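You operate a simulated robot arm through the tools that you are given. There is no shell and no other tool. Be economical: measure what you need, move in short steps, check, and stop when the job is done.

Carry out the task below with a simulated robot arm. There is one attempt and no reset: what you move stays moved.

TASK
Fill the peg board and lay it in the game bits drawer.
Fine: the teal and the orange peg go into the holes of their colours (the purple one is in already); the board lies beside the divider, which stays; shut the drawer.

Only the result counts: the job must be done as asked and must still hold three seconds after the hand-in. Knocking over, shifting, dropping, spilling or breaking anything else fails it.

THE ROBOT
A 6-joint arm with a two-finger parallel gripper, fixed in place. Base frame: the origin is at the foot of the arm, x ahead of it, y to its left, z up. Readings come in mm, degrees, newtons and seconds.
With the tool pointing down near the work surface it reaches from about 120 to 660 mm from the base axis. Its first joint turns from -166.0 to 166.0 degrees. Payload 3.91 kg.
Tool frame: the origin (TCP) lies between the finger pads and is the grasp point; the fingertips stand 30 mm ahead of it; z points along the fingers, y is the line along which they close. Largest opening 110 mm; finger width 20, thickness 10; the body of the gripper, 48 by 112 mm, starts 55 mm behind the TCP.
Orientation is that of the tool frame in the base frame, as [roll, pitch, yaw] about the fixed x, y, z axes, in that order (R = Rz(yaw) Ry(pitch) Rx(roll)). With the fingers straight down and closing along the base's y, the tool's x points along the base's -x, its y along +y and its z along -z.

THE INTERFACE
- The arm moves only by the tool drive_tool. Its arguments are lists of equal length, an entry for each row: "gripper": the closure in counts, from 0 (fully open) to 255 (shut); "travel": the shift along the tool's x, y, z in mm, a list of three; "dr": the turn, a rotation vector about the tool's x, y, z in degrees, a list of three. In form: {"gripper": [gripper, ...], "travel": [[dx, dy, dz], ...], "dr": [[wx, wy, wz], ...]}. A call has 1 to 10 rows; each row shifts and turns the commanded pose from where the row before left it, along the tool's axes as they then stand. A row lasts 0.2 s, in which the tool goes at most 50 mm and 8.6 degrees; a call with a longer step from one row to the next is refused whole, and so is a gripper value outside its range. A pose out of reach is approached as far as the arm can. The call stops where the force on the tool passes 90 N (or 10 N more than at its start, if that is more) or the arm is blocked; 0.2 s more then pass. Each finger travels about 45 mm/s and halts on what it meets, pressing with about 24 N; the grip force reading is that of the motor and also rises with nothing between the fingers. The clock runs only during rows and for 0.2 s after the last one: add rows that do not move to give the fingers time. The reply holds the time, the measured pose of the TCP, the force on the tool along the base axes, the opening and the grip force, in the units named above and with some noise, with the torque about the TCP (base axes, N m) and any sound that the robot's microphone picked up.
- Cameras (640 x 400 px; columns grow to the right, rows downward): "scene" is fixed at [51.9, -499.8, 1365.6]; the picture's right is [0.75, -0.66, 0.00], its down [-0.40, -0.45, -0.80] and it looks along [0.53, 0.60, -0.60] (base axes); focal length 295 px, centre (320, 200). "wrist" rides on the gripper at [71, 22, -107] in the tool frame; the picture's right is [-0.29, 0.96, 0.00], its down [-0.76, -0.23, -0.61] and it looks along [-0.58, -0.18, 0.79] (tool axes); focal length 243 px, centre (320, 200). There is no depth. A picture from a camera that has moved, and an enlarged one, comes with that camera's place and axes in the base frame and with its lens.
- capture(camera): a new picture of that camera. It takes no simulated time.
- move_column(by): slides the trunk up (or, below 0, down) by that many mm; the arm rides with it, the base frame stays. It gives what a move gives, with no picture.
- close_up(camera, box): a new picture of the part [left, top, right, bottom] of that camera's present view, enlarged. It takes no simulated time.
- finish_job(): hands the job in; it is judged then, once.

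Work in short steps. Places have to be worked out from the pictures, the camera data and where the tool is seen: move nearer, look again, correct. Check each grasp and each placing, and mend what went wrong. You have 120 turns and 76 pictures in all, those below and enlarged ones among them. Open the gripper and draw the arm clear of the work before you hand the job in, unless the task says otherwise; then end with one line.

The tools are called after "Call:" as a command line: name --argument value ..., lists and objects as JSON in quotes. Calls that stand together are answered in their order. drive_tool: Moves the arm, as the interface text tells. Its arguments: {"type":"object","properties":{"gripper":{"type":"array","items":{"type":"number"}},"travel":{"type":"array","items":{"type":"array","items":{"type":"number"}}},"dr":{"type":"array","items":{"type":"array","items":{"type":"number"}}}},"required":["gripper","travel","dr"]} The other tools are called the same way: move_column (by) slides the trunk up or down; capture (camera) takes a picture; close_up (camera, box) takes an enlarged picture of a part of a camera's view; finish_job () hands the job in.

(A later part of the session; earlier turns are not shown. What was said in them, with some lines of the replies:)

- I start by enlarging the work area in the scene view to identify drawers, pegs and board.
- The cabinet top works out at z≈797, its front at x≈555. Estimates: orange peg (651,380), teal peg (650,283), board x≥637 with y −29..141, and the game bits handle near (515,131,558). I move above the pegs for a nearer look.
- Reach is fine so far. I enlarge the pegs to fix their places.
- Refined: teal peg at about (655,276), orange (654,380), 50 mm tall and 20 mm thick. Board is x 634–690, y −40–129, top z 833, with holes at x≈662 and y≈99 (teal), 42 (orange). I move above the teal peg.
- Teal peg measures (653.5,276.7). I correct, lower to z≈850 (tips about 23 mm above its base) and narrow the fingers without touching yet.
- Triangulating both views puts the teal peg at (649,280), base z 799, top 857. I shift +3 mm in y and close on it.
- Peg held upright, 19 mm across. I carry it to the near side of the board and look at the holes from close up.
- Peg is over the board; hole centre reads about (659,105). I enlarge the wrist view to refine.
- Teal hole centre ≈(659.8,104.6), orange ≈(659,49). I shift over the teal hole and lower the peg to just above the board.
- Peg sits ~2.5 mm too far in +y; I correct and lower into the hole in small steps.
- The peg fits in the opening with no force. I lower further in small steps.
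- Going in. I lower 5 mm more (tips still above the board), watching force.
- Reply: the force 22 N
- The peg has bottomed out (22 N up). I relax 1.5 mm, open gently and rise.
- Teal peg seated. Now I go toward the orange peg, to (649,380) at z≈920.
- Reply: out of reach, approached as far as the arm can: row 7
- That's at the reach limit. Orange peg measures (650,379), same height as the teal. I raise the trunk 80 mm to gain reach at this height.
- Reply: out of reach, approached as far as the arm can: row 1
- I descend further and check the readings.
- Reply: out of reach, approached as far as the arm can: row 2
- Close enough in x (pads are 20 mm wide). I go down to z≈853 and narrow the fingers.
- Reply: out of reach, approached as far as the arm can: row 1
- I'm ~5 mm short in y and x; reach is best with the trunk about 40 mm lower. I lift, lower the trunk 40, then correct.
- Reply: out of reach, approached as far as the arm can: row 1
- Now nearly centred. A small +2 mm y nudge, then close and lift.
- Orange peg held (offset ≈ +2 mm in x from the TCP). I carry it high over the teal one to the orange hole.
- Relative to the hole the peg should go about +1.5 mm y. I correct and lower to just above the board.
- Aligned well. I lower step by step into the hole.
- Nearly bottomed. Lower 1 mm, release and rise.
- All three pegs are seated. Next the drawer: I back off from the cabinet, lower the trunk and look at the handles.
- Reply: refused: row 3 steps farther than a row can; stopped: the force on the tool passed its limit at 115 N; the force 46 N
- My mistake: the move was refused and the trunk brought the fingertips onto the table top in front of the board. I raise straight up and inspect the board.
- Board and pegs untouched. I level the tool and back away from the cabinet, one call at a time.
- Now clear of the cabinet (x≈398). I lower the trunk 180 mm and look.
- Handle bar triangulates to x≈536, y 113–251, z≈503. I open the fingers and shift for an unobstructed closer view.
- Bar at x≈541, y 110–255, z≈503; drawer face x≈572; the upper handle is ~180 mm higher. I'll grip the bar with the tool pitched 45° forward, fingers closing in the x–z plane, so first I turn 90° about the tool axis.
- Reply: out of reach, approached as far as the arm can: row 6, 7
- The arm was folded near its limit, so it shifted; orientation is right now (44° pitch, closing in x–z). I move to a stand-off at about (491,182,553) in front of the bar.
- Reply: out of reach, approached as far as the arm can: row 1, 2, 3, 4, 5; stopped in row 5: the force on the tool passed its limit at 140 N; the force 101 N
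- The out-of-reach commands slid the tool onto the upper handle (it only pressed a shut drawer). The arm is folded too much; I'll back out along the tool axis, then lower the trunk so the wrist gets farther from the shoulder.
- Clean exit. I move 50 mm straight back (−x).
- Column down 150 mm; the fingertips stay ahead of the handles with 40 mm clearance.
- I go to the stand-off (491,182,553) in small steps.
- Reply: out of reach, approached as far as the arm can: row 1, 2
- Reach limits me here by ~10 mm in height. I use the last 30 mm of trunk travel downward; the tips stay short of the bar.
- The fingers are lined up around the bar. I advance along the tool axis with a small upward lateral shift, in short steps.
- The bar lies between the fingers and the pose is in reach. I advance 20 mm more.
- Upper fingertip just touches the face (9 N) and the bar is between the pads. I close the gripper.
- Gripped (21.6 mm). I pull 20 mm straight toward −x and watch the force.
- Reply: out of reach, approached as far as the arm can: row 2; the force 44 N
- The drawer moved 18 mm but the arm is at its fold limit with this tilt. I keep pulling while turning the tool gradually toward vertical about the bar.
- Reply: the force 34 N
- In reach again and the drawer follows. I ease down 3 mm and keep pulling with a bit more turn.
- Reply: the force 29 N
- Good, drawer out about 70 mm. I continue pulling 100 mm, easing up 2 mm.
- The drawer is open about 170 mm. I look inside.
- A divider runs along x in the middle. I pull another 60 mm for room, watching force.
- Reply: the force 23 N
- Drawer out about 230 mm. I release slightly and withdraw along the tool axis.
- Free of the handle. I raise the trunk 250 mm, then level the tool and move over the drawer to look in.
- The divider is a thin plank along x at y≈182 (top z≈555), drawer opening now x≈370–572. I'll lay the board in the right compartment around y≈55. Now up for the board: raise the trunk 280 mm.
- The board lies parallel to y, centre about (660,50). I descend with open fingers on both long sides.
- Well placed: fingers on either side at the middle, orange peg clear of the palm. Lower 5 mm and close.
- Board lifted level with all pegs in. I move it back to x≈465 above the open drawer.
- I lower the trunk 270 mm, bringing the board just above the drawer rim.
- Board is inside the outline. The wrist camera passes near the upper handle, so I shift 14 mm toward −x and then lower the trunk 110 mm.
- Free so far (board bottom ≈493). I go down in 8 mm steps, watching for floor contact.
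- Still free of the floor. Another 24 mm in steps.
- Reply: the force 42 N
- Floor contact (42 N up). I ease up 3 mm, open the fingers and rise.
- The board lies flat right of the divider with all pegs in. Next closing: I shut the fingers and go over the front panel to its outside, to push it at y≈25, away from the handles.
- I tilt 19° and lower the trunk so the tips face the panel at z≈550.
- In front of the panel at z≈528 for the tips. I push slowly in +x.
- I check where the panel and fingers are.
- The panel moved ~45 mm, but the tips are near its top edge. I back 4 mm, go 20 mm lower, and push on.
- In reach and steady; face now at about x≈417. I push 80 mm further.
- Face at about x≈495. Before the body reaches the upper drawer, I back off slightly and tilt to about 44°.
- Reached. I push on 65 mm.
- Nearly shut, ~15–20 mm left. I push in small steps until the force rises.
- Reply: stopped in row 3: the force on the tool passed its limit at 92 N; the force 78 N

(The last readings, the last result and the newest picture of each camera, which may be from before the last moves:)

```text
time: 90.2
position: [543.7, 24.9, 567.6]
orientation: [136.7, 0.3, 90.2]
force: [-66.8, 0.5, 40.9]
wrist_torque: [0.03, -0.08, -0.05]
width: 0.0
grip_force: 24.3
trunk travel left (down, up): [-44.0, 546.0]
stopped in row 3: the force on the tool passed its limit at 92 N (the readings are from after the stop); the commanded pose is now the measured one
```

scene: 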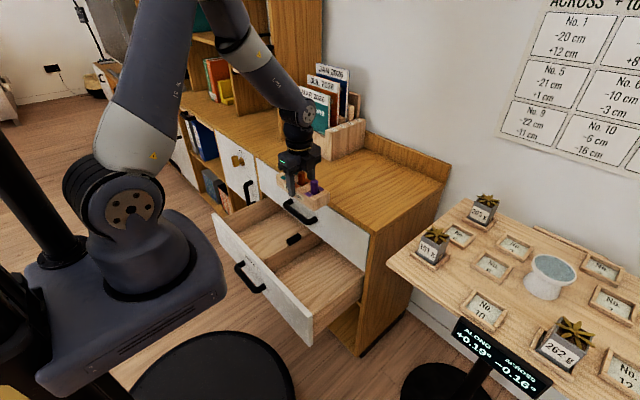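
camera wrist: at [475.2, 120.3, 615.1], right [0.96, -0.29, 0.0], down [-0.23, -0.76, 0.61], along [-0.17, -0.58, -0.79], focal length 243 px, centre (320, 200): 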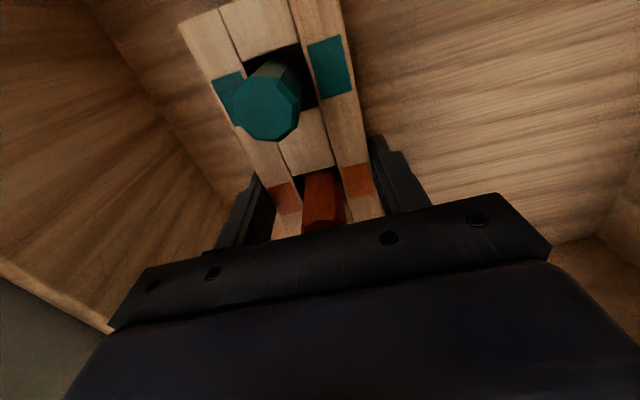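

The drawer hit its stop. I back away straight −x in two moves and check.

Call:
drive_tool --gripper '[255, 255, 255, 255]' --travel '[[0, -3.6, -3.5], [0, -14, -14], [0, -20, -20], [0, -20, -20]]' --dr '[[0, 0, 0], [0, 0, 0], [0, 0, 0], [0, 0, 0]]'

Call:
close_up --camera "scene" --box '[240, 170, 380, 300]'

```text
time: 91.2
position: [465.3, 24.7, 565.6]
orientation: [136.8, 0.2, 90.1]
force: [0.5, -0.1, 0.1]
wrist_torque: [-0.04, 0.01, 0.04]
width: 0.2
grip_force: 23.9
trunk travel left (down, up): [-44.0, 546.0]
```

```text
3.08 times, centred on (310, 235) of scene
camera zoom: at [51.9, -499.8, 1365.6], right [0.75, -0.66, 0.0], down [-0.4, -0.45, -0.8], along [0.53, 0.6, -0.6], focal length 908 px, centre (351, 92)
```

zoom: 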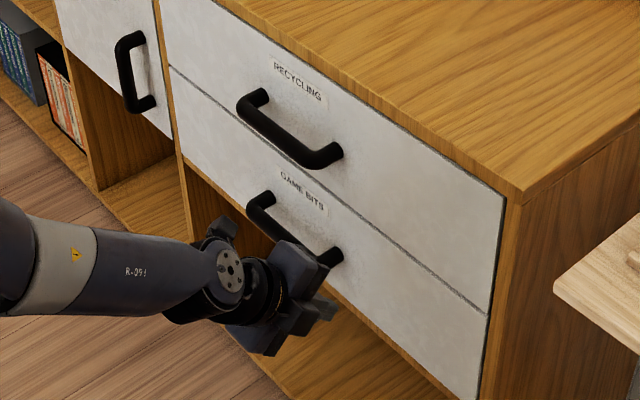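

Flush with the upper drawer. I open the gripper and draw the arm clear upward.

Call:
move_column --by 200

Call:
drive_tool --gripper '[0, 0, 0, 0, 0, 0, 0]' --travel '[[0, 0, 0], [0, 0, 0], [0, 0, -20], [0, 0, -25], [0, 0, -25], [0, 0, 0], [0, 0, 0]]' --dr '[[0, 0, 0], [0, 0, 0], [0, 0, 0], [0, 0, 0], [0, 0, 0], [0, 0, 0], [0, 0, 0]]'

Call:
capture --camera "scene"

```text
time: 93.4
position: [465.6, 24.2, 766.2]
orientation: [136.8, 0.3, 90.2]
force: [0.5, -0.4, 1.2]
wrist_torque: [0.02, 0.0, -0.02]
width: 0.0
grip_force: 23.9
trunk travel left (down, up): [-244.0, 346.0]
```

```text
time: 95.0
position: [419.3, 25.1, 816.1]
orientation: [136.8, 0.2, 90.2]
force: [0.2, -0.6, -0.1]
wrist_torque: [-0.02, -0.02, -0.01]
width: 109.6
grip_force: 0.1
trunk travel left (down, up): [-244.0, 346.0]
```

```text
7 pictures are left
```

scene: 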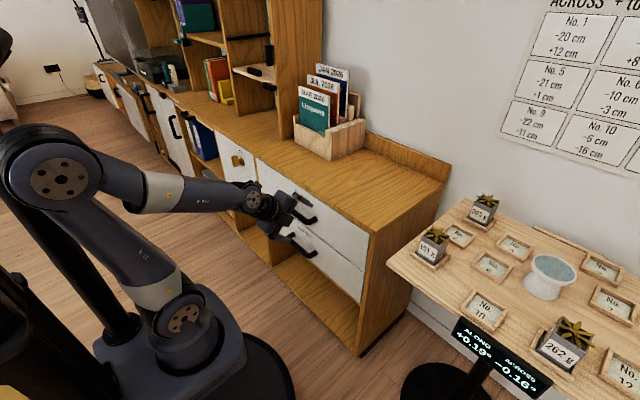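

The drawer is shut, the arm is clear and the gripper is open, so I hand in.

Call:
finish_job

```text
The job is handed in.
```

The teal and orange pegs are in their holes, the board lies to the right of the divider in the game bits drawer, and the drawer is shut. I last saw the board just before the drawer closed.
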